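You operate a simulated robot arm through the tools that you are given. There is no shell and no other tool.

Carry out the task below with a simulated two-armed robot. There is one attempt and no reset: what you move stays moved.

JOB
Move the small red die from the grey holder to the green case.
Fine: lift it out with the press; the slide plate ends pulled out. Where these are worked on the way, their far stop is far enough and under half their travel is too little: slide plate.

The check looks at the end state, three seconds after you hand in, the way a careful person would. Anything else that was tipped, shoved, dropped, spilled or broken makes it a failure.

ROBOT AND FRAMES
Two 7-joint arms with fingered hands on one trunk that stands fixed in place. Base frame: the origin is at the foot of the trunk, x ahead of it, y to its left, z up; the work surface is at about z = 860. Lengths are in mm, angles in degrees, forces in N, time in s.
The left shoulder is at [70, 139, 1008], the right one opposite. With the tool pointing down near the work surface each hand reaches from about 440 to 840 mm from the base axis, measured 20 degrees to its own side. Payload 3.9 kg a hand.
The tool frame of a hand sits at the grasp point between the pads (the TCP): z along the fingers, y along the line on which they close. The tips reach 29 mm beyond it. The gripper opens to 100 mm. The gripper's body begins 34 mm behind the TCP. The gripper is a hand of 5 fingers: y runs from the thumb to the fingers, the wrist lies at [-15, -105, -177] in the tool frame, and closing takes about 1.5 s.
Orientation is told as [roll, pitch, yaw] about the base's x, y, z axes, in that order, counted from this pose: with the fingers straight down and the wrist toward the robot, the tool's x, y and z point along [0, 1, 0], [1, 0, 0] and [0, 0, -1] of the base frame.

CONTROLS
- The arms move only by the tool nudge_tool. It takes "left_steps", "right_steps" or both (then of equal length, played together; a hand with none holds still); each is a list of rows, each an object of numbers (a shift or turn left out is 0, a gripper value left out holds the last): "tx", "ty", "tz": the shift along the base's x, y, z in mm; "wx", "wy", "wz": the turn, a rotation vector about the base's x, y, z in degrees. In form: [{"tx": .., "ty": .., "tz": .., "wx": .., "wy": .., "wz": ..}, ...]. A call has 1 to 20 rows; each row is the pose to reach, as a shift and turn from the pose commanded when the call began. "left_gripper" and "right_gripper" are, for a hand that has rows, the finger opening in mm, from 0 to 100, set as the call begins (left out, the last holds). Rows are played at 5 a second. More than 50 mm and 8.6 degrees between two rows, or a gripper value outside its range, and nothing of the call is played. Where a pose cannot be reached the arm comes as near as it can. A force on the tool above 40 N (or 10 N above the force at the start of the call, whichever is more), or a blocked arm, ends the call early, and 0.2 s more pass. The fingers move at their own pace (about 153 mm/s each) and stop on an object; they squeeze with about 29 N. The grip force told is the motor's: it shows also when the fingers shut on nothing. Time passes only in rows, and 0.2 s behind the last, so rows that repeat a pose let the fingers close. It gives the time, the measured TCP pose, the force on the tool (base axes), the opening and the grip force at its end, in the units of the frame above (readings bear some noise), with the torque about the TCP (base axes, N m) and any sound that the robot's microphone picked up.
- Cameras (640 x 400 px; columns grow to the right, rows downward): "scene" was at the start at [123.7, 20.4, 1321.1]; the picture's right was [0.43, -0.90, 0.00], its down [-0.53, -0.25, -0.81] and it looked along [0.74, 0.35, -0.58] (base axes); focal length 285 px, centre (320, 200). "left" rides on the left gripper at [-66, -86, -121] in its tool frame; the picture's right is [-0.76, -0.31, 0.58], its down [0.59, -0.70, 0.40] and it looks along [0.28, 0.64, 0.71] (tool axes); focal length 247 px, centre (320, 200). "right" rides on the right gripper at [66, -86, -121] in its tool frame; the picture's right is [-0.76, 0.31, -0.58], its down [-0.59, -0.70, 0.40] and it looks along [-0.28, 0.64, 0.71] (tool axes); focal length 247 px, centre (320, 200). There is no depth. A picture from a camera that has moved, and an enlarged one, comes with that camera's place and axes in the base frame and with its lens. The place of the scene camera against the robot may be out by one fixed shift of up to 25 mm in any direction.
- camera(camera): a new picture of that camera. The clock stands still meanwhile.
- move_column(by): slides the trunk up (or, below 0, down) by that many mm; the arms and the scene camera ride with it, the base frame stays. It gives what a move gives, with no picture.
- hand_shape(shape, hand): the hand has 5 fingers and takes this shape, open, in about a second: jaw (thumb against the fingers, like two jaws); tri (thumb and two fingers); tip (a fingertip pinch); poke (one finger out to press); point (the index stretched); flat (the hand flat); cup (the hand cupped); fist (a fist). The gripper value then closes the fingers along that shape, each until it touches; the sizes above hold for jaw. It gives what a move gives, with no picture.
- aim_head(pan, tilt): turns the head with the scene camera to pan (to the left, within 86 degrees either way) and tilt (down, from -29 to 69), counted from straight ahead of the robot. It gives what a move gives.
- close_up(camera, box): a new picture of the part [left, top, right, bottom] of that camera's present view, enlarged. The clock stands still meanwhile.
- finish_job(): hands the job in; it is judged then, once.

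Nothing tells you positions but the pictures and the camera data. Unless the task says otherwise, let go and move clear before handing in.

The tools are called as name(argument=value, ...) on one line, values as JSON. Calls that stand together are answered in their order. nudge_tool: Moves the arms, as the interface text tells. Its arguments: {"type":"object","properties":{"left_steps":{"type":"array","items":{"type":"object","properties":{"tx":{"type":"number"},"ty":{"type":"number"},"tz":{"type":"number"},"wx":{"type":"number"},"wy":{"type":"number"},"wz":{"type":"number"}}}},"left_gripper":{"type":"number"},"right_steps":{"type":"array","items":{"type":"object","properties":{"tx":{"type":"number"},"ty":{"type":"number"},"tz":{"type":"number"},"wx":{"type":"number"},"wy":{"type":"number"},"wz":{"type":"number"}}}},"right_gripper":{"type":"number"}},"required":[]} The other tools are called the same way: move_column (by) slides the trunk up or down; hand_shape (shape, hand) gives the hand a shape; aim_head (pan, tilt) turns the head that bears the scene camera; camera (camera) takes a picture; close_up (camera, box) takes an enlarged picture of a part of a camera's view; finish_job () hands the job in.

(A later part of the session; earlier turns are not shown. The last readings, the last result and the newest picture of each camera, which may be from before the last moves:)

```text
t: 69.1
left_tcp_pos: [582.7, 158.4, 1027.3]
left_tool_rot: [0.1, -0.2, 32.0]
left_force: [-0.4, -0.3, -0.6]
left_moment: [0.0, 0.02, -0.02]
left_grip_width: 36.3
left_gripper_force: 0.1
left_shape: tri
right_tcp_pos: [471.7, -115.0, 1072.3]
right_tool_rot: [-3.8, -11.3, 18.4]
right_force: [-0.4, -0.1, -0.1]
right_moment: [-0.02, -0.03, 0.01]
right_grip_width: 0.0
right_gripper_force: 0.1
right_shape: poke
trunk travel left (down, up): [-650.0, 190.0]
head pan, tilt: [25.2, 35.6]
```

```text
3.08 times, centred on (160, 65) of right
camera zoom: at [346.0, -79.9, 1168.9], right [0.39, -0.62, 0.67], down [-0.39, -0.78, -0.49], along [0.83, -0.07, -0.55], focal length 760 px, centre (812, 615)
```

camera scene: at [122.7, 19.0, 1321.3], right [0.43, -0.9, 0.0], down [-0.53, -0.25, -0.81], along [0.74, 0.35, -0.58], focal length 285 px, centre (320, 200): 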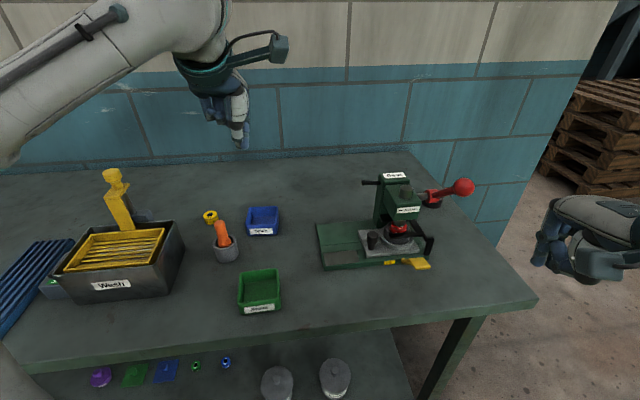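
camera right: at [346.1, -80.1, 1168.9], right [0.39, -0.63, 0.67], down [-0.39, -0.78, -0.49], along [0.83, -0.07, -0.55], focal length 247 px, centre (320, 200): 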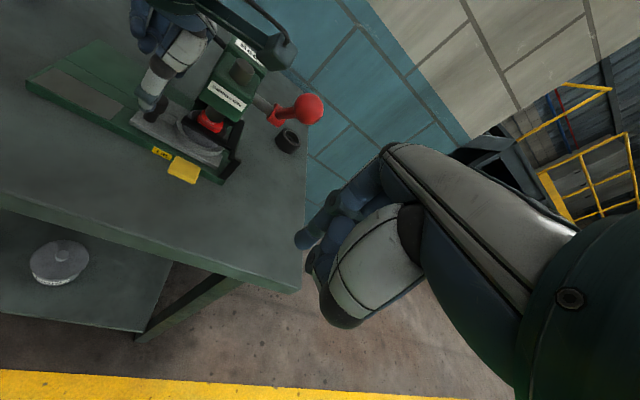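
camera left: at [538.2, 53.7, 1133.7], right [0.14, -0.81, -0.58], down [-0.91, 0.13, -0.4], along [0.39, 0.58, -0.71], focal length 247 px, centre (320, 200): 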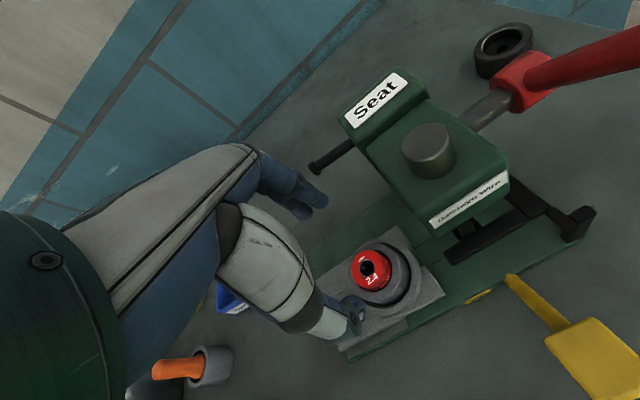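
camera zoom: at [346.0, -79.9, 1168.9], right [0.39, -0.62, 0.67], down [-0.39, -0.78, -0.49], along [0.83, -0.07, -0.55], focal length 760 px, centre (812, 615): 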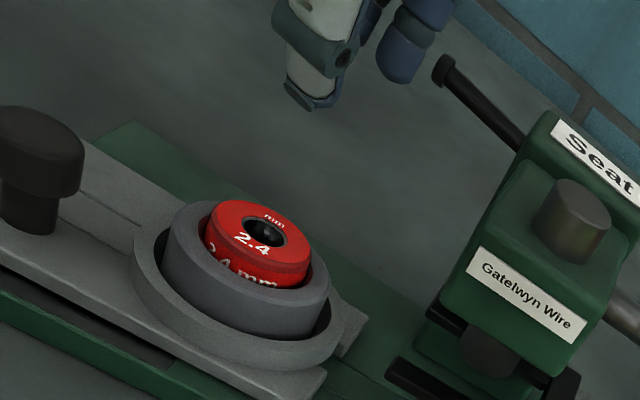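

The die still sits upright, roughly 11–12 mm proud. I'll also check the tip pinch and the jaw shape at the same width in the air.

hand_shape(hand="left", shape="tip")

nudge_tool(left_steps=[{}, {}, {}, {}], left_gripper=36)

close_up(camera="left", box=[200, 120, 440, 360])

hand_shape(hand="left", shape="jaw")

nudge_tool(left_steps=[{}, {}, {}, {}], left_gripper=36)

close_up(camera="left", box=[200, 120, 440, 360])

```text
t: 70.0
left_tcp_pos: [582.2, 157.7, 1025.6]
left_tool_rot: [0.0, -0.1, 32.0]
left_force: [0.7, -0.8, 0.1]
left_moment: [0.0, 0.01, 0.01]
left_grip_width: 99.7
left_gripper_force: 0.0
left_shape: tip
right_tcp_pos: [470.6, -116.4, 1071.3]
right_tool_rot: [-3.8, -11.4, 18.4]
right_force: [-0.3, -0.6, -0.2]
right_moment: [0.01, 0.01, 0.0]
right_grip_width: 0.0
right_gripper_force: 0.0
right_shape: poke
trunk travel left (down, up): [-650.0, 190.0]
head pan, tilt: [25.2, 35.6]
```

```text
t: 71.0
left_tcp_pos: [582.4, 158.5, 1024.7]
left_tool_rot: [0.1, -0.1, 32.0]
left_force: [0.4, -0.8, -0.5]
left_moment: [0.01, 0.01, -0.01]
left_grip_width: 36.6
left_gripper_force: 0.0
left_shape: tip
right_tcp_pos: [470.6, -115.6, 1072.1]
right_tool_rot: [-3.9, -11.4, 18.4]
right_force: [-0.5, 0.3, -0.3]
right_moment: [-0.01, -0.01, 0.05]
right_grip_width: 0.0
right_gripper_force: 0.0
right_shape: poke
trunk travel left (down, up): [-650.0, 190.0]
head pan, tilt: [25.2, 35.6]
```

```text
1.67 times, centred on (320, 240) of left
camera zoom: at [544.4, 55.8, 1147.5], right [0.14, -0.8, -0.58], down [-0.91, 0.13, -0.4], along [0.39, 0.58, -0.71], focal length 412 px, centre (320, 133)
```

zoom: 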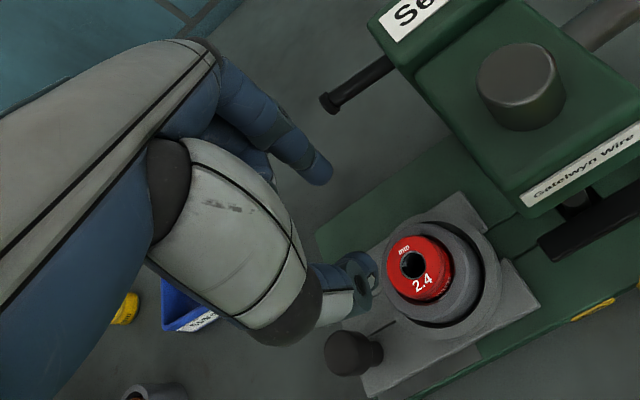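

```text
t: 71.9
left_tcp_pos: [582.8, 159.0, 1026.5]
left_tool_rot: [0.2, -0.2, 32.1]
left_force: [0.0, 0.0, -0.1]
left_moment: [0.02, -0.02, 0.03]
left_grip_width: 99.8
left_gripper_force: 0.2
left_shape: jaw
right_tcp_pos: [470.4, -115.7, 1071.2]
right_tool_rot: [-3.9, -11.5, 18.4]
right_force: [-0.5, 0.1, -0.7]
right_moment: [0.01, 0.01, 0.01]
right_grip_width: 0.0
right_gripper_force: 0.1
right_shape: poke
trunk travel left (down, up): [-650.0, 190.0]
head pan, tilt: [25.2, 35.6]
```

```text
t: 72.9
left_tcp_pos: [582.4, 158.6, 1026.1]
left_tool_rot: [0.0, -0.2, 32.0]
left_force: [0.0, 0.6, 0.5]
left_moment: [-0.01, 0.02, -0.01]
left_grip_width: 36.6
left_gripper_force: 0.2
left_shape: jaw
right_tcp_pos: [471.3, -116.1, 1071.2]
right_tool_rot: [-3.8, -11.3, 18.4]
right_force: [0.3, 0.2, -0.2]
right_moment: [-0.02, 0.01, -0.01]
right_grip_width: 0.1
right_gripper_force: 0.0
right_shape: poke
trunk travel left (down, up): [-650.0, 190.0]
head pan, tilt: [25.2, 35.6]
```

```text
1.67 times, centred on (320, 240) of left
camera zoom: at [544.4, 55.8, 1147.5], right [0.14, -0.8, -0.58], down [-0.91, 0.13, -0.4], along [0.39, 0.58, -0.71], focal length 412 px, centre (320, 133)
```

zoom: 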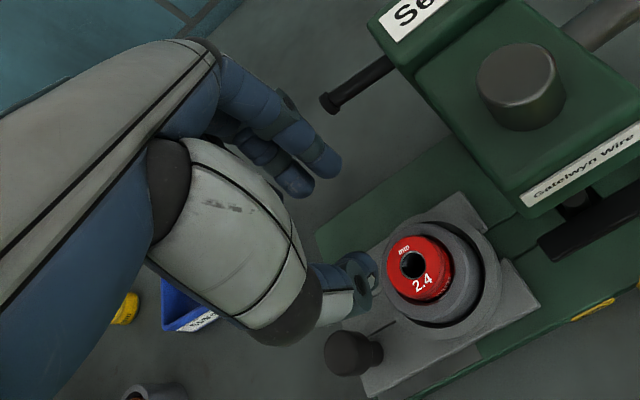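

All shapes share the same thumb path, so the key is having the die fully up in its free zone and the tips level with the rim. I'll re-lift the die with the press, starting with the closed pinch behind the knob to push the plate in.

hand_shape(hand="left", shape="tip")

nudge_tool(left_steps=[{"tx": -20, "ty": 17, "tz": 0}, {"tx": -40, "ty": 34, "tz": 0}, {"tx": -60, "ty": 51, "tz": 0}, {"tx": -74, "ty": 63, "tz": -15}, {"tx": -74, "ty": 63, "tz": -40}], left_gripper=0)

camera(camera="left")

close_up(camera="right", box=[0, 0, 240, 200])

```text
t: 73.8
left_tcp_pos: [583.1, 157.1, 1026.5]
left_tool_rot: [0.2, -0.2, 32.0]
left_force: [0.1, 0.5, -0.1]
left_moment: [-0.03, -0.03, 0.01]
left_grip_width: 99.9
left_gripper_force: 0.1
left_shape: tip
right_tcp_pos: [471.4, -117.1, 1071.6]
right_tool_rot: [-3.8, -11.4, 18.5]
right_force: [-0.4, -1.2, -0.9]
right_moment: [0.01, 0.0, 0.0]
right_grip_width: 0.0
right_gripper_force: 0.1
right_shape: poke
trunk travel left (down, up): [-650.0, 190.0]
head pan, tilt: [25.2, 35.6]
```

```text
t: 75.0
left_tcp_pos: [547.3, 238.9, 969.9]
left_tool_rot: [-0.9, 0.8, 32.6]
left_force: [-0.3, -1.3, -0.4]
left_moment: [-0.02, 0.02, -0.01]
left_grip_width: 0.0
left_gripper_force: 29.0
left_shape: tip
left hand out of reach, approached as far as the arm can: row 1, 2, 3, 4, 5
right_tcp_pos: [471.2, -115.5, 1070.6]
right_tool_rot: [-3.8, -11.4, 18.4]
right_force: [-0.9, -0.5, -0.5]
right_moment: [0.02, 0.0, 0.0]
right_grip_width: 0.0
right_gripper_force: 0.1
right_shape: poke
trunk travel left (down, up): [-650.0, 190.0]
head pan, tilt: [25.2, 35.6]
```

```text
taken
camera left: at [509.6, 138.6, 1093.2], right [0.15, -0.82, -0.56], down [-0.91, 0.11, -0.4], along [0.39, 0.57, -0.73], focal length 247 px, centre (320, 200)
```

left: 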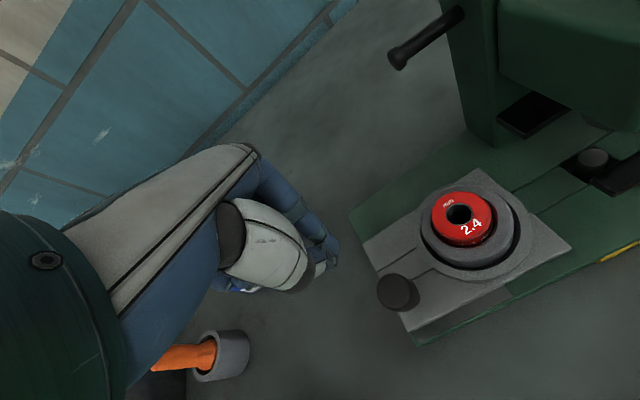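

```text
2.00 times, centred on (120, 100) of right
camera zoom: at [346.4, -79.8, 1168.8], right [0.39, -0.62, 0.67], down [-0.39, -0.78, -0.49], along [0.83, -0.07, -0.55], focal length 494 px, centre (720, 400)
```

zoom: 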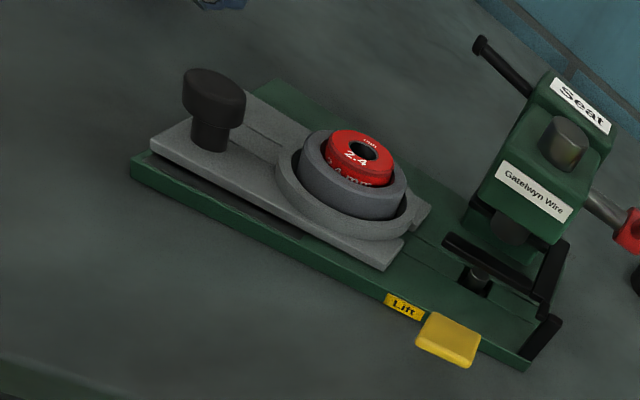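

The arm reports the last path as out of reach and stopped 40 mm off, likely an awkward elbow configuration. I'll raise the left hand back toward its park position to reset it.

nudge_tool(left_steps=[{"tz": 30}, {"tz": 60}, {"tx": -10, "ty": 15, "tz": 90}, {"tx": -25, "ty": 35, "tz": 120}, {"tx": -40, "ty": 60, "tz": 150}, {"tx": -55, "ty": 85, "tz": 180}])

camera(camera="scene")

```text
t: 76.4
left_tcp_pos: [514.9, 337.4, 1159.9]
left_tool_rot: [-0.7, 0.2, 31.9]
left_force: [-0.9, -0.8, -0.6]
left_moment: [0.0, -0.04, 0.04]
left_grip_width: 0.0
left_gripper_force: 28.8
left_shape: tip
left hand out of reach, approached as far as the arm can: row 1, 2, 3, 4, 5, 6
right_tcp_pos: [469.8, -116.0, 1071.1]
right_tool_rot: [-4.0, -11.4, 18.5]
right_force: [-0.7, 0.7, 0.5]
right_moment: [0.0, 0.0, 0.0]
right_grip_width: 0.1
right_gripper_force: 0.0
right_shape: poke
trunk travel left (down, up): [-650.0, 190.0]
head pan, tilt: [25.2, 35.6]
```

```text
taken
camera scene: at [122.7, 20.8, 1321.2], right [0.43, -0.9, 0.0], down [-0.53, -0.25, -0.81], along [0.74, 0.35, -0.58], focal length 285 px, centre (320, 200)
```

scene: 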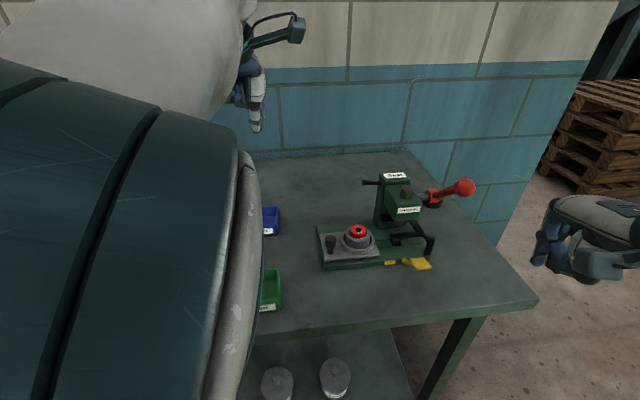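

The elbow has swung in front of the head. Extending the arm forward and left should straighten it and let the elbow settle properly, so I'll try that well above everything.

nudge_tool(left_steps=[{"tx": 30, "ty": 10, "wz": -3}, {"tx": 60, "ty": 20, "wz": -6}, {"tx": 90, "ty": 30, "wz": -9}, {"tx": 120, "ty": 40, "wz": -12}, {"tx": 150, "ty": 50, "wz": -14}, {"tx": 170, "ty": 55, "wz": -14}])

camera(camera="scene")

```text
t: 77.8
left_tcp_pos: [686.9, 392.6, 1156.8]
left_tool_rot: [0.1, 0.2, 18.1]
left_force: [1.1, -0.2, -0.1]
left_moment: [-0.03, 0.02, 0.02]
left_grip_width: 0.0
left_gripper_force: 29.2
left_shape: tip
right_tcp_pos: [473.4, -114.7, 1070.6]
right_tool_rot: [-3.9, -11.2, 18.5]
right_force: [-0.2, 0.4, 0.6]
right_moment: [-0.01, 0.0, 0.0]
right_grip_width: 0.2
right_gripper_force: 0.1
right_shape: poke
trunk travel left (down, up): [-650.0, 190.0]
head pan, tilt: [25.2, 35.6]
```

```text
taken
camera scene: at [126.4, 21.7, 1320.8], right [0.43, -0.9, 0.0], down [-0.53, -0.25, -0.81], along [0.73, 0.35, -0.58], focal length 285 px, centre (320, 200)
```

scene: 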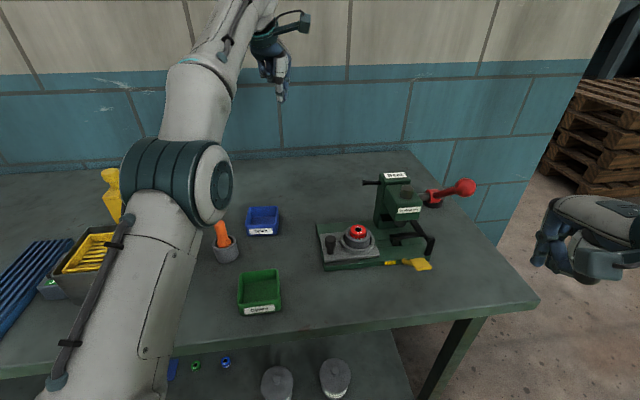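

The arm is straight now. I'll retract in stages, higher up, and watch where the elbow goes.

nudge_tool(left_steps=[{"tx": -30, "ty": 5, "tz": 15}, {"tx": -60, "ty": 10, "tz": 30}, {"tx": -90, "ty": 15, "tz": 40}, {"tx": -120, "ty": 15, "tz": 40}])

camera(camera="scene")

```text
t: 78.8
left_tcp_pos: [562.9, 403.8, 1201.2]
left_tool_rot: [0.2, -0.2, 18.0]
left_force: [0.0, 0.4, -0.3]
left_moment: [-0.03, -0.02, -0.02]
left_grip_width: 0.0
left_gripper_force: 28.9
left_shape: tip
right_tcp_pos: [468.1, -116.2, 1071.3]
right_tool_rot: [-3.8, -11.4, 18.5]
right_force: [0.5, 0.0, 0.2]
right_moment: [0.01, -0.02, 0.0]
right_grip_width: 0.0
right_gripper_force: 0.0
right_shape: poke
trunk travel left (down, up): [-650.0, 190.0]
head pan, tilt: [25.2, 35.6]
```

```text
taken
camera scene: at [122.0, 20.0, 1321.3], right [0.43, -0.9, 0.0], down [-0.53, -0.25, -0.81], along [0.74, 0.35, -0.58], focal length 285 px, centre (320, 200)
```

scene: 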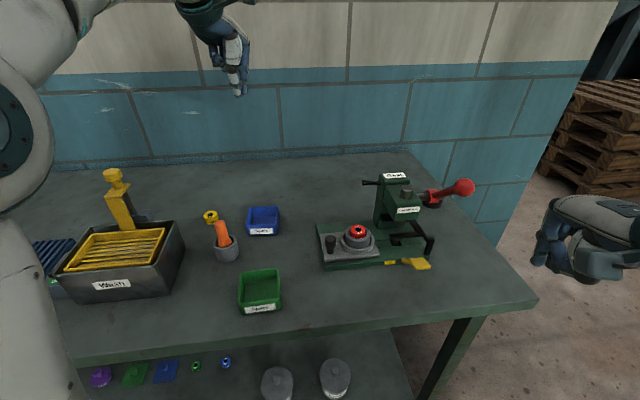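

The elbow has moved out to the left, as at the start. I'll finish returning to the parking pose.

nudge_tool(left_steps=[{"tx": -30, "ty": -6, "tz": -8}, {"tx": -60, "ty": -12, "tz": -16}, {"tx": -90, "ty": -18, "tz": -25}, {"tx": -110, "ty": -22, "tz": -30}])

camera(camera="scene")

close_up(camera="scene", box=[310, 200, 390, 275])

```text
t: 79.8
left_tcp_pos: [456.8, 384.1, 1168.9]
left_tool_rot: [-0.8, 0.1, 17.9]
left_force: [0.3, 0.3, -0.1]
left_moment: [0.05, 0.02, 0.0]
left_grip_width: 0.0
left_gripper_force: 28.9
left_shape: tip
right_tcp_pos: [470.4, -115.6, 1070.7]
right_tool_rot: [-3.8, -11.4, 18.4]
right_force: [0.9, 0.7, -0.2]
right_moment: [0.01, -0.03, -0.02]
right_grip_width: 0.0
right_gripper_force: 0.0
right_shape: poke
trunk travel left (down, up): [-650.0, 190.0]
head pan, tilt: [25.2, 35.6]
```

```text
taken
camera scene: at [123.1, 20.4, 1321.2], right [0.43, -0.9, 0.0], down [-0.53, -0.25, -0.81], along [0.74, 0.35, -0.58], focal length 285 px, centre (320, 200)
```

scene: 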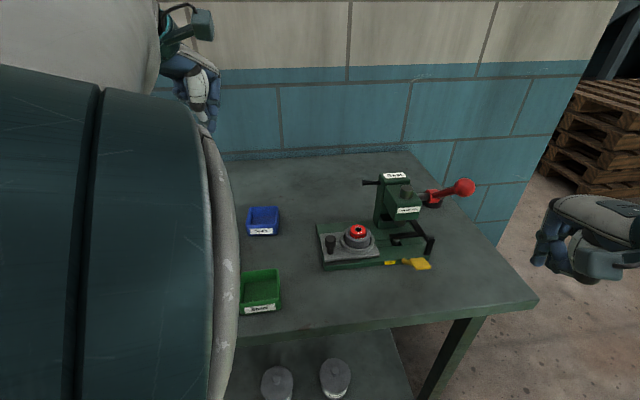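

```text
5.33 times, centred on (350, 238) of scene
camera zoom: at [123.1, 20.4, 1321.2], right [0.43, -0.9, 0.0], down [-0.53, -0.25, -0.81], along [0.74, 0.35, -0.58], focal length 1521 px, centre (160, 0)
```

zoom: 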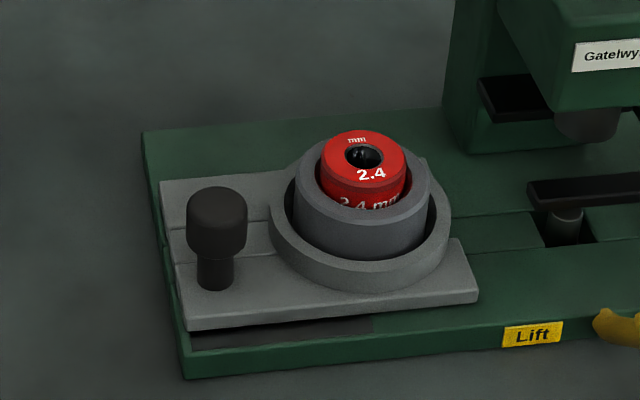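

The plate and die are fine. The left elbow still looks further forward than at the start, so I'll turn the head left to see the arm's posture.

aim_head(pan=70, tilt=25)

camera(camera="scene")

```text
t: 80.9
left_tcp_pos: [457.9, 386.2, 1168.6]
left_tool_rot: [-0.6, 0.4, 18.1]
left_force: [0.9, 0.3, -0.5]
left_moment: [-0.02, -0.01, 0.0]
left_grip_width: 0.1
left_gripper_force: 28.8
left_shape: tip
right_tcp_pos: [470.6, -115.4, 1070.8]
right_tool_rot: [-3.8, -11.4, 18.4]
right_force: [0.9, 0.3, -0.9]
right_moment: [-0.02, 0.02, -0.01]
right_grip_width: 0.0
right_gripper_force: 0.1
right_shape: poke
trunk travel left (down, up): [-650.0, 190.0]
head pan, tilt: [70.0, 25.0]
```

```text
taken
camera scene: at [76.0, 69.7, 1337.8], right [0.94, -0.34, 0.0], down [-0.14, -0.4, -0.91], along [0.31, 0.85, -0.42], focal length 285 px, centre (320, 200)
```

scene: 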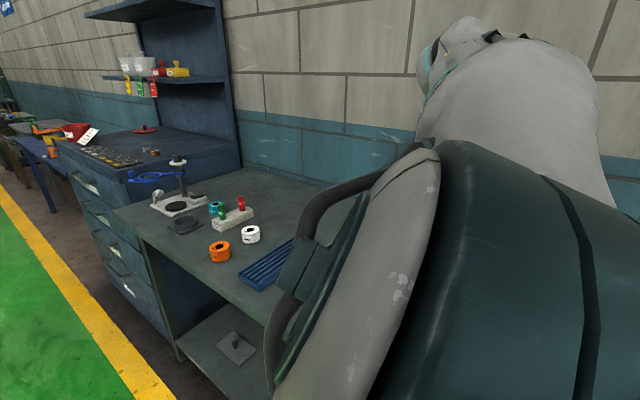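

The elbow sits right in front of the head. I'll work the redundancy by extending, turning the hand inward (negative yaw) to push the wrist and elbow outward, retracting, then turning back.

nudge_tool(left_steps=[{"tx": 35, "ty": 10, "tz": 10, "wz": -6}, {"tx": 70, "ty": 20, "tz": 20, "wz": -12}, {"tx": 105, "ty": 30, "tz": 30, "wz": -18}, {"tx": 140, "ty": 40, "tz": 30, "wz": -25}, {"tx": 160, "ty": 50, "tz": 30, "wz": -32}, {"tx": 180, "ty": 60, "tz": 30, "wz": -40}, {"tx": 180, "ty": 60, "tz": 30, "wz": -48}])

camera(camera="scene")

```text
t: 82.5
left_tcp_pos: [608.1, 415.1, 1161.5]
left_tool_rot: [0.1, 0.1, -30.1]
left_force: [-0.5, 0.2, 0.5]
left_moment: [-0.01, -0.01, 0.0]
left_grip_width: 0.0
left_gripper_force: 29.4
left_shape: tip
left hand out of reach, approached as far as the arm can: row 5, 6, 7
right_tcp_pos: [470.7, -115.8, 1071.0]
right_tool_rot: [-3.7, -11.4, 18.3]
right_force: [-0.4, 0.3, -0.1]
right_moment: [-0.01, 0.0, 0.0]
right_grip_width: 0.0
right_gripper_force: 0.1
right_shape: poke
trunk travel left (down, up): [-650.0, 190.0]
head pan, tilt: [70.0, 25.0]
```

```text
taken
camera scene: at [77.1, 69.8, 1337.7], right [0.94, -0.34, 0.0], down [-0.15, -0.4, -0.91], along [0.31, 0.85, -0.42], focal length 285 px, centre (320, 200)
```

scene: 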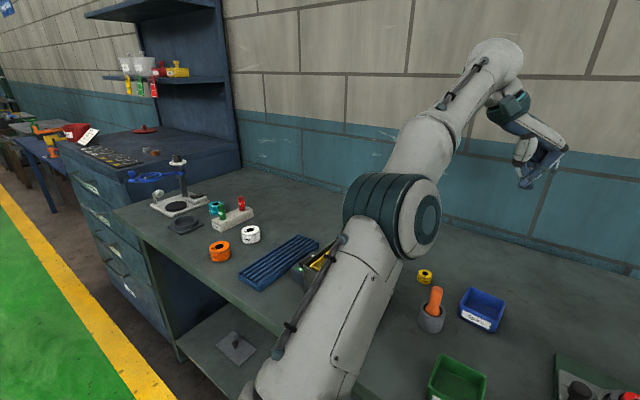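

The elbow is out to the left now. I'll retract with this yaw while rising a little and watch that the elbow stays outside and above the Wash box.

nudge_tool(left_steps=[{"tx": -25, "ty": 0, "tz": 15}, {"tx": -50, "ty": 0, "tz": 30}, {"tx": -75, "ty": 0, "tz": 40}])

camera(camera="scene")

```text
t: 83.3
left_tcp_pos: [530.9, 415.0, 1202.9]
left_tool_rot: [0.1, -0.1, -29.9]
left_force: [-0.5, -0.6, -0.4]
left_moment: [0.02, -0.04, 0.05]
left_grip_width: 0.1
left_gripper_force: 29.2
left_shape: tip
right_tcp_pos: [469.4, -117.1, 1071.1]
right_tool_rot: [-3.8, -11.5, 18.4]
right_force: [-0.3, 0.5, 0.8]
right_moment: [-0.02, -0.02, 0.0]
right_grip_width: 0.1
right_gripper_force: 0.1
right_shape: poke
trunk travel left (down, up): [-650.0, 190.0]
head pan, tilt: [70.0, 25.0]
```

```text
taken
camera scene: at [73.7, 69.6, 1338.0], right [0.94, -0.34, 0.0], down [-0.14, -0.4, -0.91], along [0.31, 0.85, -0.42], focal length 285 px, centre (320, 200)
```

scene: 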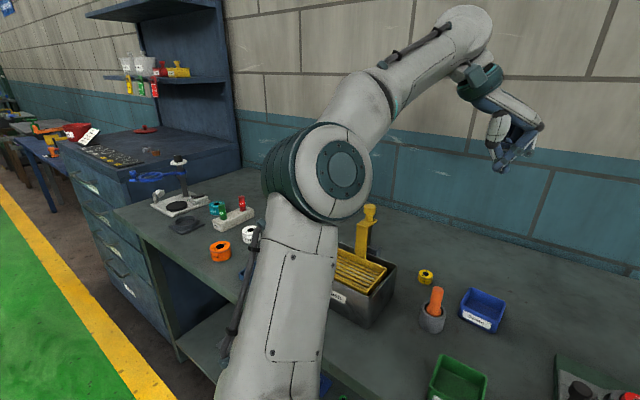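

The elbow is now bending outward to the left, as it did originally. I'll retract further and turn the yaw back.

nudge_tool(left_steps=[{"tx": -20, "ty": -5, "tz": 0, "wz": 6}, {"tx": -40, "ty": -15, "tz": 0, "wz": 12}, {"tx": -55, "ty": -25, "tz": 0, "wz": 20}, {"tx": -70, "ty": -35, "tz": 0, "wz": 28}, {"tx": -75, "ty": -45, "tz": -10, "wz": 36}, {"tx": -75, "ty": -55, "tz": -20, "wz": 44}, {"tx": -75, "ty": -65, "tz": -30, "wz": 52}, {"tx": -75, "ty": -75, "tz": -40, "wz": 60}])

camera(camera="scene")

```text
t: 85.1
left_tcp_pos: [488.6, 370.8, 1170.4]
left_tool_rot: [-0.6, 0.3, 30.3]
left_force: [-1.2, -0.1, -0.2]
left_moment: [-0.02, -0.01, 0.02]
left_grip_width: 0.0
left_gripper_force: 29.0
left_shape: tip
left hand out of reach, approached as far as the arm can: row 1, 6, 7, 8
right_tcp_pos: [470.0, -116.5, 1070.8]
right_tool_rot: [-3.7, -11.4, 18.4]
right_force: [0.4, -0.5, -0.3]
right_moment: [0.01, -0.01, -0.01]
right_grip_width: 0.3
right_gripper_force: 0.1
right_shape: poke
trunk travel left (down, up): [-650.0, 190.0]
head pan, tilt: [70.0, 25.0]
```

```text
taken
camera scene: at [76.2, 69.1, 1337.8], right [0.94, -0.34, 0.0], down [-0.14, -0.4, -0.91], along [0.31, 0.85, -0.42], focal length 285 px, centre (320, 200)
```

scene: 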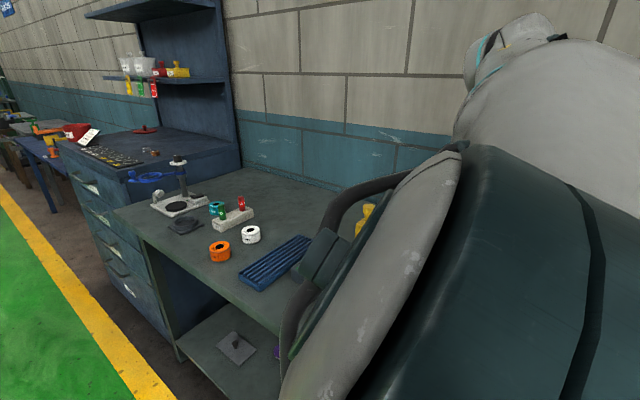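

Turning the yaw there flips the elbow inward. I'll go back to the outward elbow, retract with the yaw still negative, and only then turn, closer to the original start pose.

nudge_tool(left_steps=[{"tx": 20, "ty": 10, "tz": 10, "wz": -8}, {"tx": 45, "ty": 20, "tz": 20, "wz": -16}, {"tx": 70, "ty": 30, "tz": 30, "wz": -24}, {"tx": 90, "ty": 40, "tz": 30, "wz": -32}, {"tx": 100, "ty": 45, "tz": 30, "wz": -40}, {"tx": 100, "ty": 50, "tz": 30, "wz": -48}, {"tx": 90, "ty": 50, "tz": 30, "wz": -56}, {"tx": 70, "ty": 50, "tz": 30, "wz": -62}])

camera(camera="scene")

```text
t: 86.9
left_tcp_pos: [555.6, 417.8, 1201.4]
left_tool_rot: [0.1, -0.2, -32.1]
left_force: [-0.9, -0.5, 0.6]
left_moment: [-0.01, -0.01, 0.02]
left_grip_width: 0.0
left_gripper_force: 28.5
left_shape: tip
right_tcp_pos: [468.7, -116.3, 1071.8]
right_tool_rot: [-3.7, -11.5, 18.4]
right_force: [0.4, -0.7, -0.1]
right_moment: [-0.03, 0.01, 0.0]
right_grip_width: 0.0
right_gripper_force: 0.1
right_shape: poke
trunk travel left (down, up): [-650.0, 190.0]
head pan, tilt: [70.0, 25.0]
```

```text
taken
camera scene: at [74.4, 69.9, 1337.9], right [0.94, -0.34, 0.0], down [-0.14, -0.4, -0.91], along [0.31, 0.85, -0.42], focal length 285 px, centre (320, 200)
```

scene: 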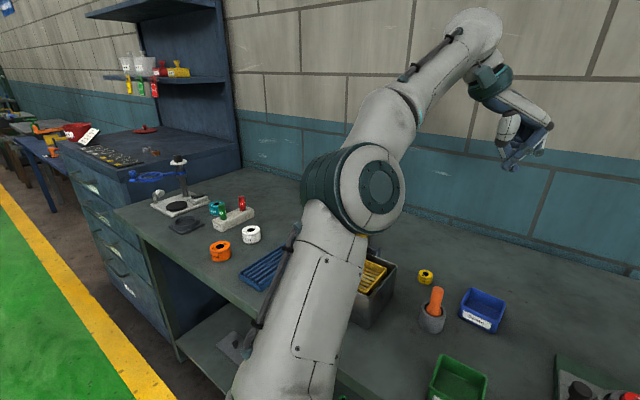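

Elbow out again. Now I'll retract with the yaw held negative toward about (450, 390, 1190).

nudge_tool(left_steps=[{"tx": -25, "ty": 0, "tz": 0}, {"tx": -50, "ty": 0, "tz": 0}, {"tx": -75, "ty": 0, "tz": 0}, {"tx": -100, "ty": 0, "tz": 0}, {"tx": -115, "ty": -10, "tz": 0}])

camera(camera="scene")

```text
t: 88.1
left_tcp_pos: [444.4, 404.1, 1203.7]
left_tool_rot: [0.2, -0.1, -31.9]
left_force: [-0.7, -0.9, 0.6]
left_moment: [0.0, 0.01, 0.0]
left_grip_width: 0.2
left_gripper_force: 28.6
left_shape: tip
right_tcp_pos: [471.0, -117.6, 1071.9]
right_tool_rot: [-3.7, -11.4, 18.3]
right_force: [0.0, -0.4, 1.1]
right_moment: [0.03, 0.02, 0.05]
right_grip_width: 0.1
right_gripper_force: 0.0
right_shape: poke
trunk travel left (down, up): [-650.0, 190.0]
head pan, tilt: [70.0, 25.0]
```

```text
taken
camera scene: at [76.3, 67.5, 1337.9], right [0.94, -0.34, 0.0], down [-0.14, -0.4, -0.91], along [0.31, 0.85, -0.42], focal length 285 px, centre (320, 200)
```

scene: 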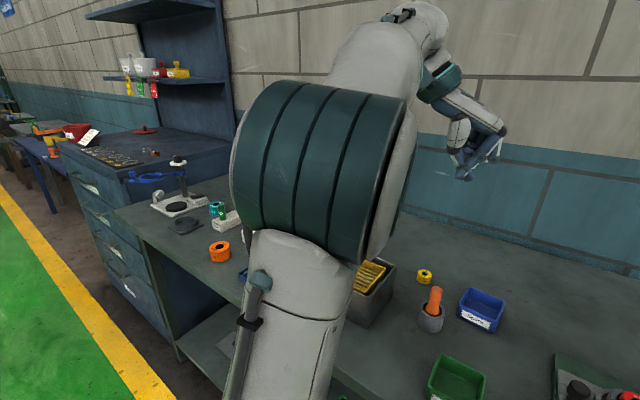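

Good, the elbow is well out to the left. Now I'll turn the yaw back gradually here.

nudge_tool(left_steps=[{"wz": 7}, {"wz": 14}, {"wz": 21}, {"wz": 28}])

camera(camera="scene")

```text
t: 89.1
left_tcp_pos: [443.2, 404.9, 1200.2]
left_tool_rot: [0.1, -0.1, -4.0]
left_force: [0.2, -0.5, 0.3]
left_moment: [-0.02, 0.0, -0.01]
left_grip_width: 0.0
left_gripper_force: 28.6
left_shape: tip
right_tcp_pos: [470.9, -117.1, 1070.6]
right_tool_rot: [-3.7, -11.3, 18.3]
right_force: [0.6, 0.7, 0.7]
right_moment: [0.08, 0.03, 0.01]
right_grip_width: 0.0
right_gripper_force: 0.0
right_shape: poke
trunk travel left (down, up): [-650.0, 190.0]
head pan, tilt: [70.0, 25.0]
```

```text
taken
camera scene: at [75.8, 68.6, 1337.9], right [0.94, -0.34, 0.0], down [-0.14, -0.4, -0.91], along [0.31, 0.85, -0.42], focal length 285 px, centre (320, 200)
```

scene: 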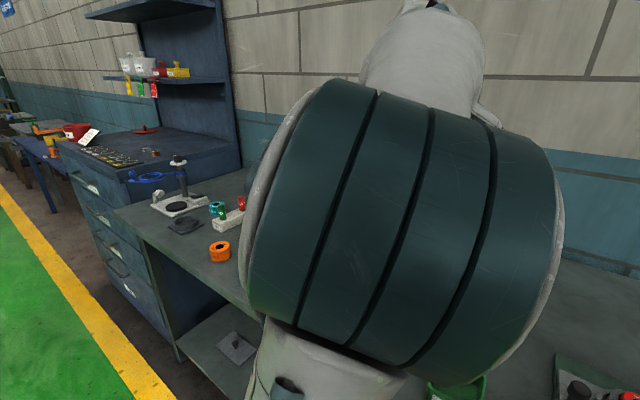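

The elbow creeps inward as the yaw comes back at short reach. I'll try the turn at long reach instead: extend with negative yaw, turn to +18 there, then retract.

nudge_tool(left_steps=[{"wz": -8}, {"tx": 30, "wz": -16}, {"tx": 70, "wz": -24}, {"tx": 110, "wz": -30, "tz": -10}, {"tx": 150, "wz": -30, "tz": -20}, {"tx": 190, "wz": -30, "tz": -30}, {"tx": 225, "wz": -30, "tz": -40}])

nudge_tool(left_steps=[{"wz": 8}, {"wz": 16}, {"wz": 24}, {"wz": 32}, {"wz": 40}, {"wz": 48}, {"wz": 54}])

camera(camera="scene")

```text
t: 90.7
left_tcp_pos: [634.9, 396.6, 1133.3]
left_tool_rot: [-0.1, 0.0, -34.1]
left_force: [0.4, 0.6, 0.0]
left_moment: [0.02, 0.02, -0.03]
left_grip_width: 0.2
left_gripper_force: 28.8
left_shape: tip
left hand out of reach, approached as far as the arm can: row 6, 7
right_tcp_pos: [472.1, -116.8, 1070.1]
right_tool_rot: [-3.7, -11.2, 18.4]
right_force: [0.7, -0.5, -0.9]
right_moment: [0.08, 0.04, 0.0]
right_grip_width: 0.0
right_gripper_force: 0.1
right_shape: poke
trunk travel left (down, up): [-650.0, 190.0]
head pan, tilt: [70.0, 25.0]
```

```text
t: 92.3
left_tcp_pos: [633.7, 395.2, 1134.9]
left_tool_rot: [0.1, -0.1, 20.2]
left_force: [0.3, -0.3, 0.7]
left_moment: [0.02, 0.0, 0.01]
left_grip_width: 0.1
left_gripper_force: 29.2
left_shape: tip
right_tcp_pos: [470.7, -115.7, 1071.0]
right_tool_rot: [-3.7, -11.4, 18.3]
right_force: [-0.4, -0.5, -0.3]
right_moment: [0.0, -0.03, 0.01]
right_grip_width: 0.0
right_gripper_force: 0.2
right_shape: poke
trunk travel left (down, up): [-650.0, 190.0]
head pan, tilt: [70.0, 25.0]
```

```text
taken
camera scene: at [76.1, 69.3, 1337.8], right [0.94, -0.34, 0.0], down [-0.14, -0.4, -0.91], along [0.31, 0.85, -0.42], focal length 285 px, centre (320, 200)
```

scene: 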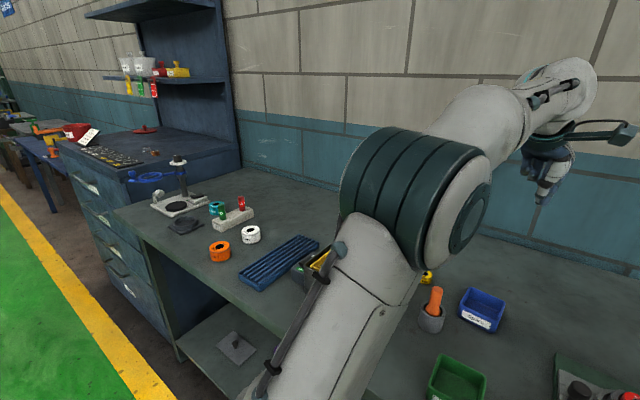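

The elbow is still out at this reach with yaw 20. Now I'll retract diagonally toward the press.

nudge_tool(left_steps=[{"tx": -20, "ty": -25}, {"tx": -40, "ty": -50}, {"tx": -60, "ty": -75, "tz": -10}, {"tx": -80, "ty": -100, "tz": -20}, {"tx": -95, "ty": -125, "tz": -30, "wz": 4}, {"tx": -105, "ty": -150, "tz": -40, "wz": 8}])

camera(camera="scene")

```text
t: 93.7
left_tcp_pos: [561.4, 261.8, 1093.5]
left_tool_rot: [-0.9, 0.6, 28.5]
left_force: [0.1, -0.9, 0.6]
left_moment: [0.05, -0.02, 0.03]
left_grip_width: 0.0
left_gripper_force: 29.1
left_shape: tip
left hand out of reach, approached as far as the arm can: row 5, 6
right_tcp_pos: [471.3, -117.6, 1070.0]
right_tool_rot: [-3.8, -11.4, 18.4]
right_force: [0.2, -0.5, 0.8]
right_moment: [0.06, 0.0, 0.01]
right_grip_width: 0.0
right_gripper_force: 0.1
right_shape: poke
trunk travel left (down, up): [-650.0, 190.0]
head pan, tilt: [70.0, 25.0]
```

```text
taken
camera scene: at [75.8, 67.3, 1338.0], right [0.94, -0.34, 0.0], down [-0.14, -0.4, -0.91], along [0.31, 0.85, -0.42], focal length 285 px, centre (320, 200)
```

scene: 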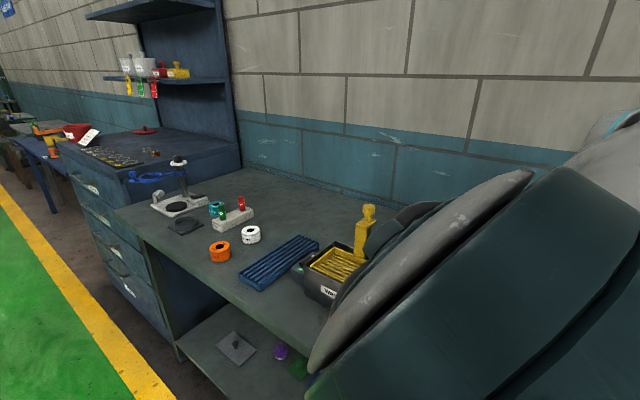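

With yaw near 30 the arm keeps folding inward here. Pushing the knob doesn't need that yaw, so I'll test whether a yaw near 0 lets the hand reach behind the knob comfortably.

nudge_tool(left_steps=[{"wz": -8}, {"wz": -16}, {"wz": -24}, {"wz": -30}, {"tx": -15, "ty": -10, "tz": -20, "wz": -34}, {"tx": -30, "ty": -20, "tz": -40, "wz": -34}, {"tx": -45, "ty": -32, "tz": -60, "wz": -34}])

camera(camera="scene")

camera(camera="left")

```text
t: 95.3
left_tcp_pos: [540.3, 241.4, 1029.5]
left_tool_rot: [-1.0, 0.1, -5.7]
left_force: [-0.2, 0.2, 0.7]
left_moment: [0.03, -0.03, 0.0]
left_grip_width: 0.0
left_gripper_force: 28.9
left_shape: tip
left hand out of reach, approached as far as the arm can: row 6, 7
right_tcp_pos: [471.3, -116.3, 1071.2]
right_tool_rot: [-3.7, -11.4, 18.3]
right_force: [0.1, -0.3, 0.6]
right_moment: [0.02, -0.06, 0.01]
right_grip_width: 0.0
right_gripper_force: 0.0
right_shape: poke
trunk travel left (down, up): [-650.0, 190.0]
head pan, tilt: [70.0, 25.0]
```

```text
taken
camera scene: at [76.3, 69.0, 1337.9], right [0.94, -0.34, 0.0], down [-0.14, -0.4, -0.91], along [0.31, 0.85, -0.42], focal length 285 px, centre (320, 200)
```

scene: 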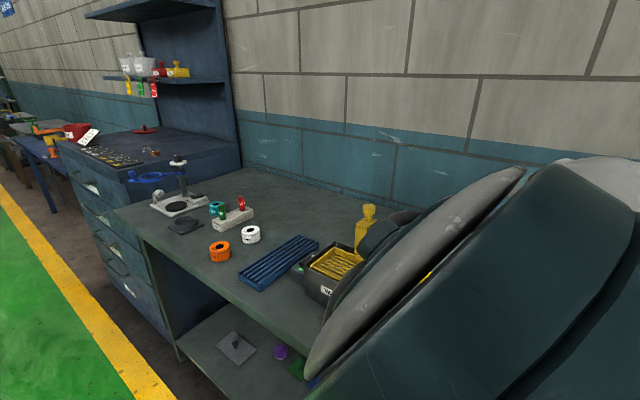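

```text
taken
camera left: at [448.4, 186.2, 1152.8], right [-0.38, -0.73, -0.56], down [-0.64, 0.65, -0.41], along [0.66, 0.21, -0.72], focal length 247 px, centre (320, 200)
```

left: 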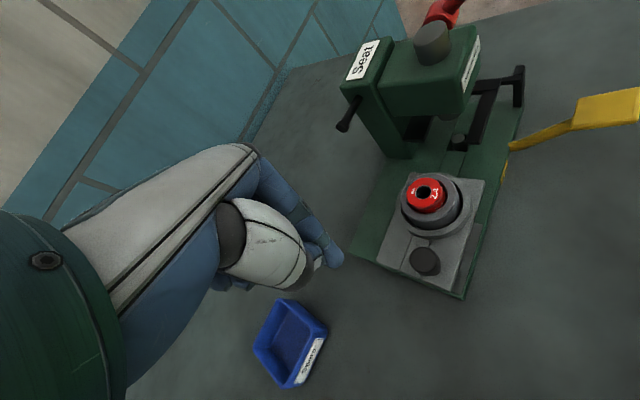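

That also runs into the folded-arm limit. I'll go back out to open space and use a hand roll (fingers toward the right, wrist to the left) to force the elbow outward.

nudge_tool(left_steps=[{"tx": 10, "ty": 30, "tz": 30, "wz": -4}, {"tx": 20, "ty": 60, "tz": 60, "wz": -8}, {"tx": 30, "ty": 90, "tz": 90, "wz": -14}, {"tx": 35, "ty": 120, "tz": 120, "wz": -20}, {"tx": 35, "ty": 150, "tz": 140, "wz": -26}, {"tx": 25, "ty": 165, "tz": 150, "wz": -30}])

nudge_tool(left_steps=[{"wx": -8}, {"wx": -16}, {"wx": -24}, {"wx": -32}, {"wx": -40}])

camera(camera="scene")

```text
t: 96.7
left_tcp_pos: [567.7, 402.9, 1183.4]
left_tool_rot: [0.1, -0.2, -36.0]
left_force: [-0.5, 0.2, -0.6]
left_moment: [0.02, -0.03, 0.05]
left_grip_width: 0.3
left_gripper_force: 29.0
left_shape: tip
right_tcp_pos: [470.8, -116.4, 1072.1]
right_tool_rot: [-3.8, -11.4, 18.5]
right_force: [-0.1, -0.4, 1.0]
right_moment: [-0.02, 0.0, 0.01]
right_grip_width: 0.1
right_gripper_force: 0.1
right_shape: poke
trunk travel left (down, up): [-650.0, 190.0]
head pan, tilt: [70.0, 25.0]
```

```text
t: 97.9
left_tcp_pos: [566.5, 403.6, 1181.8]
left_tool_rot: [-34.3, -22.3, -29.0]
left_force: [0.0, 0.2, -0.7]
left_moment: [0.01, 0.04, 0.03]
left_grip_width: 0.0
left_gripper_force: 29.2
left_shape: tip
right_tcp_pos: [471.8, -115.2, 1071.2]
right_tool_rot: [-3.8, -11.4, 18.4]
right_force: [0.4, 0.3, 0.5]
right_moment: [0.01, 0.0, 0.0]
right_grip_width: 0.1
right_gripper_force: 0.1
right_shape: poke
trunk travel left (down, up): [-650.0, 190.0]
head pan, tilt: [70.0, 25.0]
```

```text
taken
camera scene: at [75.9, 70.3, 1337.8], right [0.94, -0.34, 0.0], down [-0.14, -0.4, -0.91], along [0.31, 0.85, -0.42], focal length 285 px, centre (320, 200)
```

scene: 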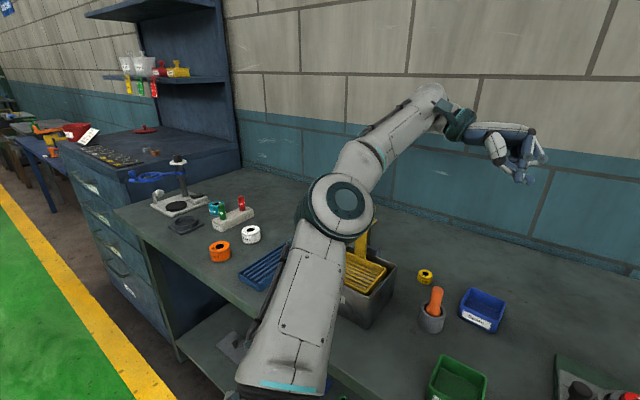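

The elbow is further out and lower. I'll retract in this posture, then unroll and turn back.

nudge_tool(left_steps=[{"tx": -25, "ty": -5}, {"tx": -50, "ty": -10}, {"tx": -75, "ty": -15}, {"tx": -100, "ty": -20}])

nudge_tool(left_steps=[{"wz": 8}, {"wz": 16}, {"wz": 24}, {"wz": 32}, {"wz": 40}, {"wz": 48}])

camera(camera="scene")

```text
t: 98.9
left_tcp_pos: [464.8, 382.6, 1184.5]
left_tool_rot: [-34.1, -22.4, -29.0]
left_force: [-0.4, 0.0, 0.7]
left_moment: [-0.02, 0.02, 0.05]
left_grip_width: 0.0
left_gripper_force: 29.3
left_shape: tip
right_tcp_pos: [470.4, -115.2, 1072.5]
right_tool_rot: [-3.8, -11.4, 18.4]
right_force: [0.2, 0.0, 0.3]
right_moment: [0.0, -0.01, 0.02]
right_grip_width: 0.1
right_gripper_force: 0.1
right_shape: poke
trunk travel left (down, up): [-650.0, 190.0]
head pan, tilt: [70.0, 25.0]
```

```text
t: 100.3
left_tcp_pos: [465.9, 382.2, 1180.7]
left_tool_rot: [-34.2, -22.3, 19.2]
left_force: [0.7, -0.7, -0.4]
left_moment: [-0.02, 0.04, 0.01]
left_grip_width: 0.2
left_gripper_force: 28.9
left_shape: tip
right_tcp_pos: [470.5, -115.9, 1071.4]
right_tool_rot: [-3.8, -11.4, 18.4]
right_force: [-0.1, -0.1, -0.9]
right_moment: [0.01, 0.01, -0.01]
right_grip_width: 0.0
right_gripper_force: 0.0
right_shape: poke
trunk travel left (down, up): [-650.0, 190.0]
head pan, tilt: [70.0, 25.0]
```

```text
taken
camera scene: at [75.6, 69.2, 1337.9], right [0.94, -0.34, 0.0], down [-0.14, -0.4, -0.91], along [0.31, 0.85, -0.42], focal length 285 px, centre (320, 200)
```

scene: 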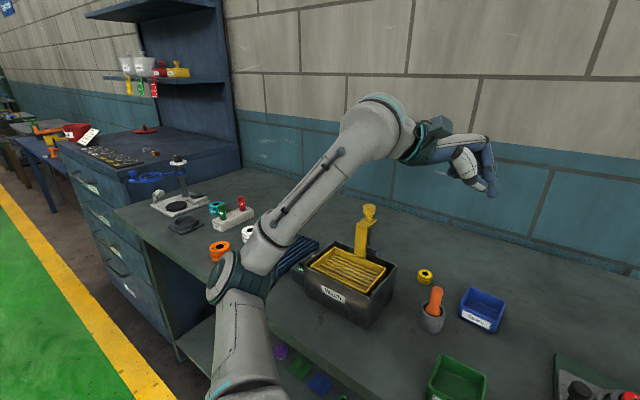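

The elbow is now well out to the left with yaw 19, as at the start. I'll take out the remaining tilt by rotating 40° about (0.67, 0.74, 0).

nudge_tool(left_steps=[{"wx": 5.36, "wy": 5.94}, {"wx": 10.7, "wy": 11.9}, {"wx": 16.1, "wy": 17.8}, {"wx": 21.4, "wy": 23.8}, {"wx": 26.8, "wy": 29.7}])

camera(camera="scene")

```text
t: 101.5
left_tcp_pos: [465.2, 382.0, 1181.6]
left_tool_rot: [0.3, 0.0, 11.9]
left_force: [-0.1, 0.7, 0.7]
left_moment: [0.03, 0.0, -0.03]
left_grip_width: 0.1
left_gripper_force: 29.5
left_shape: tip
right_tcp_pos: [471.0, -116.7, 1071.0]
right_tool_rot: [-3.7, -11.3, 18.4]
right_force: [-0.6, -0.1, -0.3]
right_moment: [0.02, -0.03, 0.0]
right_grip_width: 0.0
right_gripper_force: 0.1
right_shape: poke
trunk travel left (down, up): [-650.0, 190.0]
head pan, tilt: [70.0, 25.0]
```

```text
taken
camera scene: at [76.2, 68.6, 1337.8], right [0.94, -0.34, 0.0], down [-0.14, -0.4, -0.91], along [0.31, 0.85, -0.42], focal length 285 px, centre (320, 200)
```

scene: 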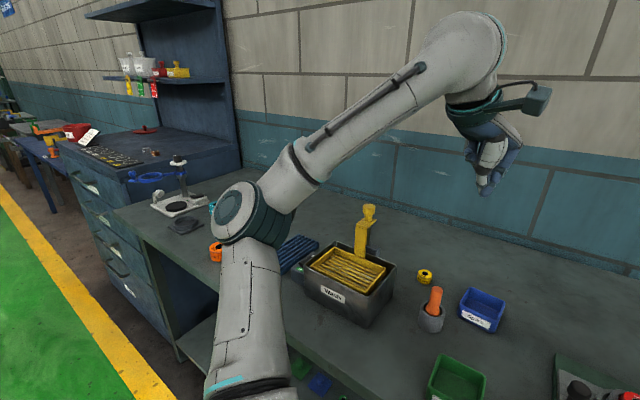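

The elbow is properly out again and the hand is vertical. I'll restore the head view and move to the spot above and behind the knob.

aim_head(pan=25.2, tilt=35.6)

nudge_tool(left_steps=[{"tx": 8, "ty": -30, "tz": -10, "wz": 4}, {"tx": 16, "ty": -60, "tz": -30, "wz": 8}, {"tx": 24, "ty": -90, "tz": -55, "wz": 12}, {"tx": 32, "ty": -120, "tz": -85, "wz": 16}, {"tx": 40, "ty": -145, "tz": -115, "wz": 20}, {"tx": 45, "ty": -160, "tz": -150, "wz": 20}, {"tx": 45, "ty": -163, "tz": -185, "wz": 20}])

camera(camera="left")

camera(camera="scene")

```text
t: 102.6
left_tcp_pos: [466.1, 381.4, 1181.4]
left_tool_rot: [0.1, 0.0, 12.0]
left_force: [-0.3, 0.6, 0.1]
left_moment: [-0.01, 0.0, 0.01]
left_grip_width: 0.0
left_gripper_force: 29.4
left_shape: tip
right_tcp_pos: [470.4, -115.4, 1071.8]
right_tool_rot: [-3.8, -11.4, 18.4]
right_force: [0.4, 0.1, 0.2]
right_moment: [-0.02, 0.01, -0.01]
right_grip_width: 0.0
right_gripper_force: 0.1
right_shape: poke
trunk travel left (down, up): [-650.0, 190.0]
head pan, tilt: [25.2, 35.6]
```

```text
t: 104.2
left_tcp_pos: [513.8, 217.3, 993.2]
left_tool_rot: [0.1, 0.0, 32.0]
left_force: [0.3, 0.0, -0.3]
left_moment: [0.02, 0.02, 0.01]
left_grip_width: 0.3
left_gripper_force: 29.0
left_shape: tip
right_tcp_pos: [471.1, -116.5, 1070.8]
right_tool_rot: [-3.8, -11.4, 18.5]
right_force: [0.4, 1.0, 0.6]
right_moment: [0.01, 0.02, 0.02]
right_grip_width: 0.2
right_gripper_force: 0.1
right_shape: poke
trunk travel left (down, up): [-650.0, 190.0]
head pan, tilt: [25.2, 35.6]
```

```text
taken
camera left: at [474.8, 116.0, 1116.2], right [0.14, -0.8, -0.58], down [-0.91, 0.13, -0.4], along [0.39, 0.58, -0.71], focal length 247 px, centre (320, 200)
```

left: 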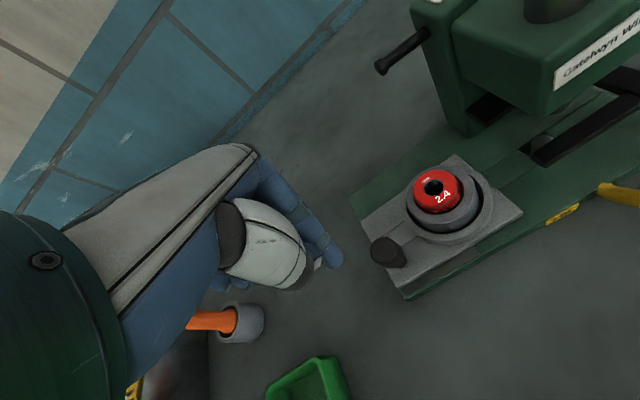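

```text
taken
camera scene: at [124.1, 20.4, 1321.1], right [0.43, -0.9, 0.0], down [-0.53, -0.25, -0.81], along [0.74, 0.35, -0.58], focal length 285 px, centre (320, 200)
```

scene: 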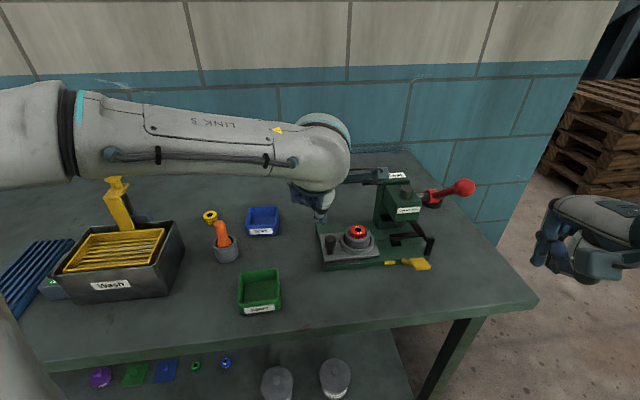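

The posture is good. I'll step back 6 mm more behind the knob, lower the closed tips to z ≈ 922, and push the plate in along the slide.

nudge_tool(left_steps=[{"tx": -3.2, "ty": 5, "tz": -15}, {"tx": -3.2, "ty": 5, "tz": -35}, {"tx": -3.2, "ty": 5, "tz": -55}, {"tx": -3.2, "ty": 5, "tz": -71}])

close_up(camera="left", box=[260, 160, 480, 340])

close_up(camera="right", box=[0, 0, 240, 200])

```text
t: 105.2
left_tcp_pos: [506.9, 224.3, 925.2]
left_tool_rot: [0.2, -0.1, 32.0]
left_force: [-0.7, 1.2, -0.5]
left_moment: [0.02, 0.04, 0.0]
left_grip_width: 0.0
left_gripper_force: 29.4
left_shape: tip
right_tcp_pos: [471.0, -116.7, 1071.4]
right_tool_rot: [-3.7, -11.4, 18.4]
right_force: [0.6, -0.1, 0.5]
right_moment: [-0.02, -0.02, -0.02]
right_grip_width: 0.0
right_gripper_force: 0.1
right_shape: poke
trunk travel left (down, up): [-650.0, 190.0]
head pan, tilt: [25.2, 35.6]
```

```text
2.22 times, centred on (370, 250) of left
camera zoom: at [469.1, 121.1, 1046.3], right [0.14, -0.8, -0.58], down [-0.91, 0.13, -0.4], along [0.39, 0.58, -0.71], focal length 549 px, centre (209, 89)
```

zoom: 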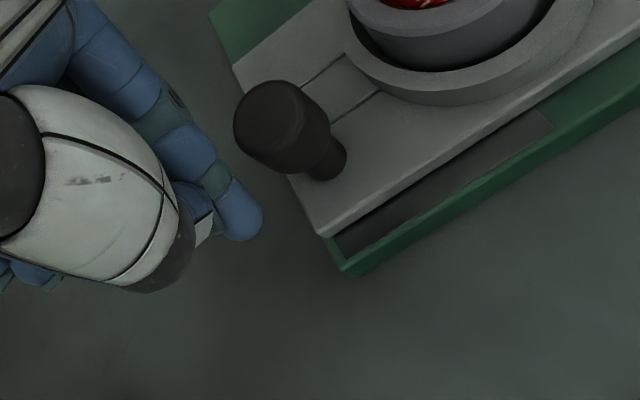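

```text
2.00 times, centred on (120, 100) of right
camera zoom: at [346.2, -80.4, 1168.8], right [0.39, -0.63, 0.67], down [-0.39, -0.78, -0.49], along [0.83, -0.07, -0.55], focal length 494 px, centre (720, 400)
```

zoom: 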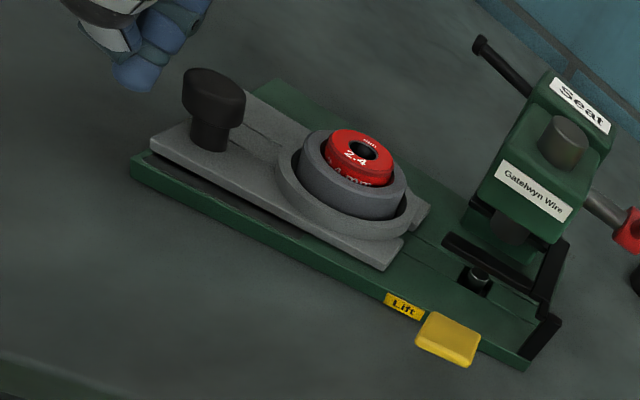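

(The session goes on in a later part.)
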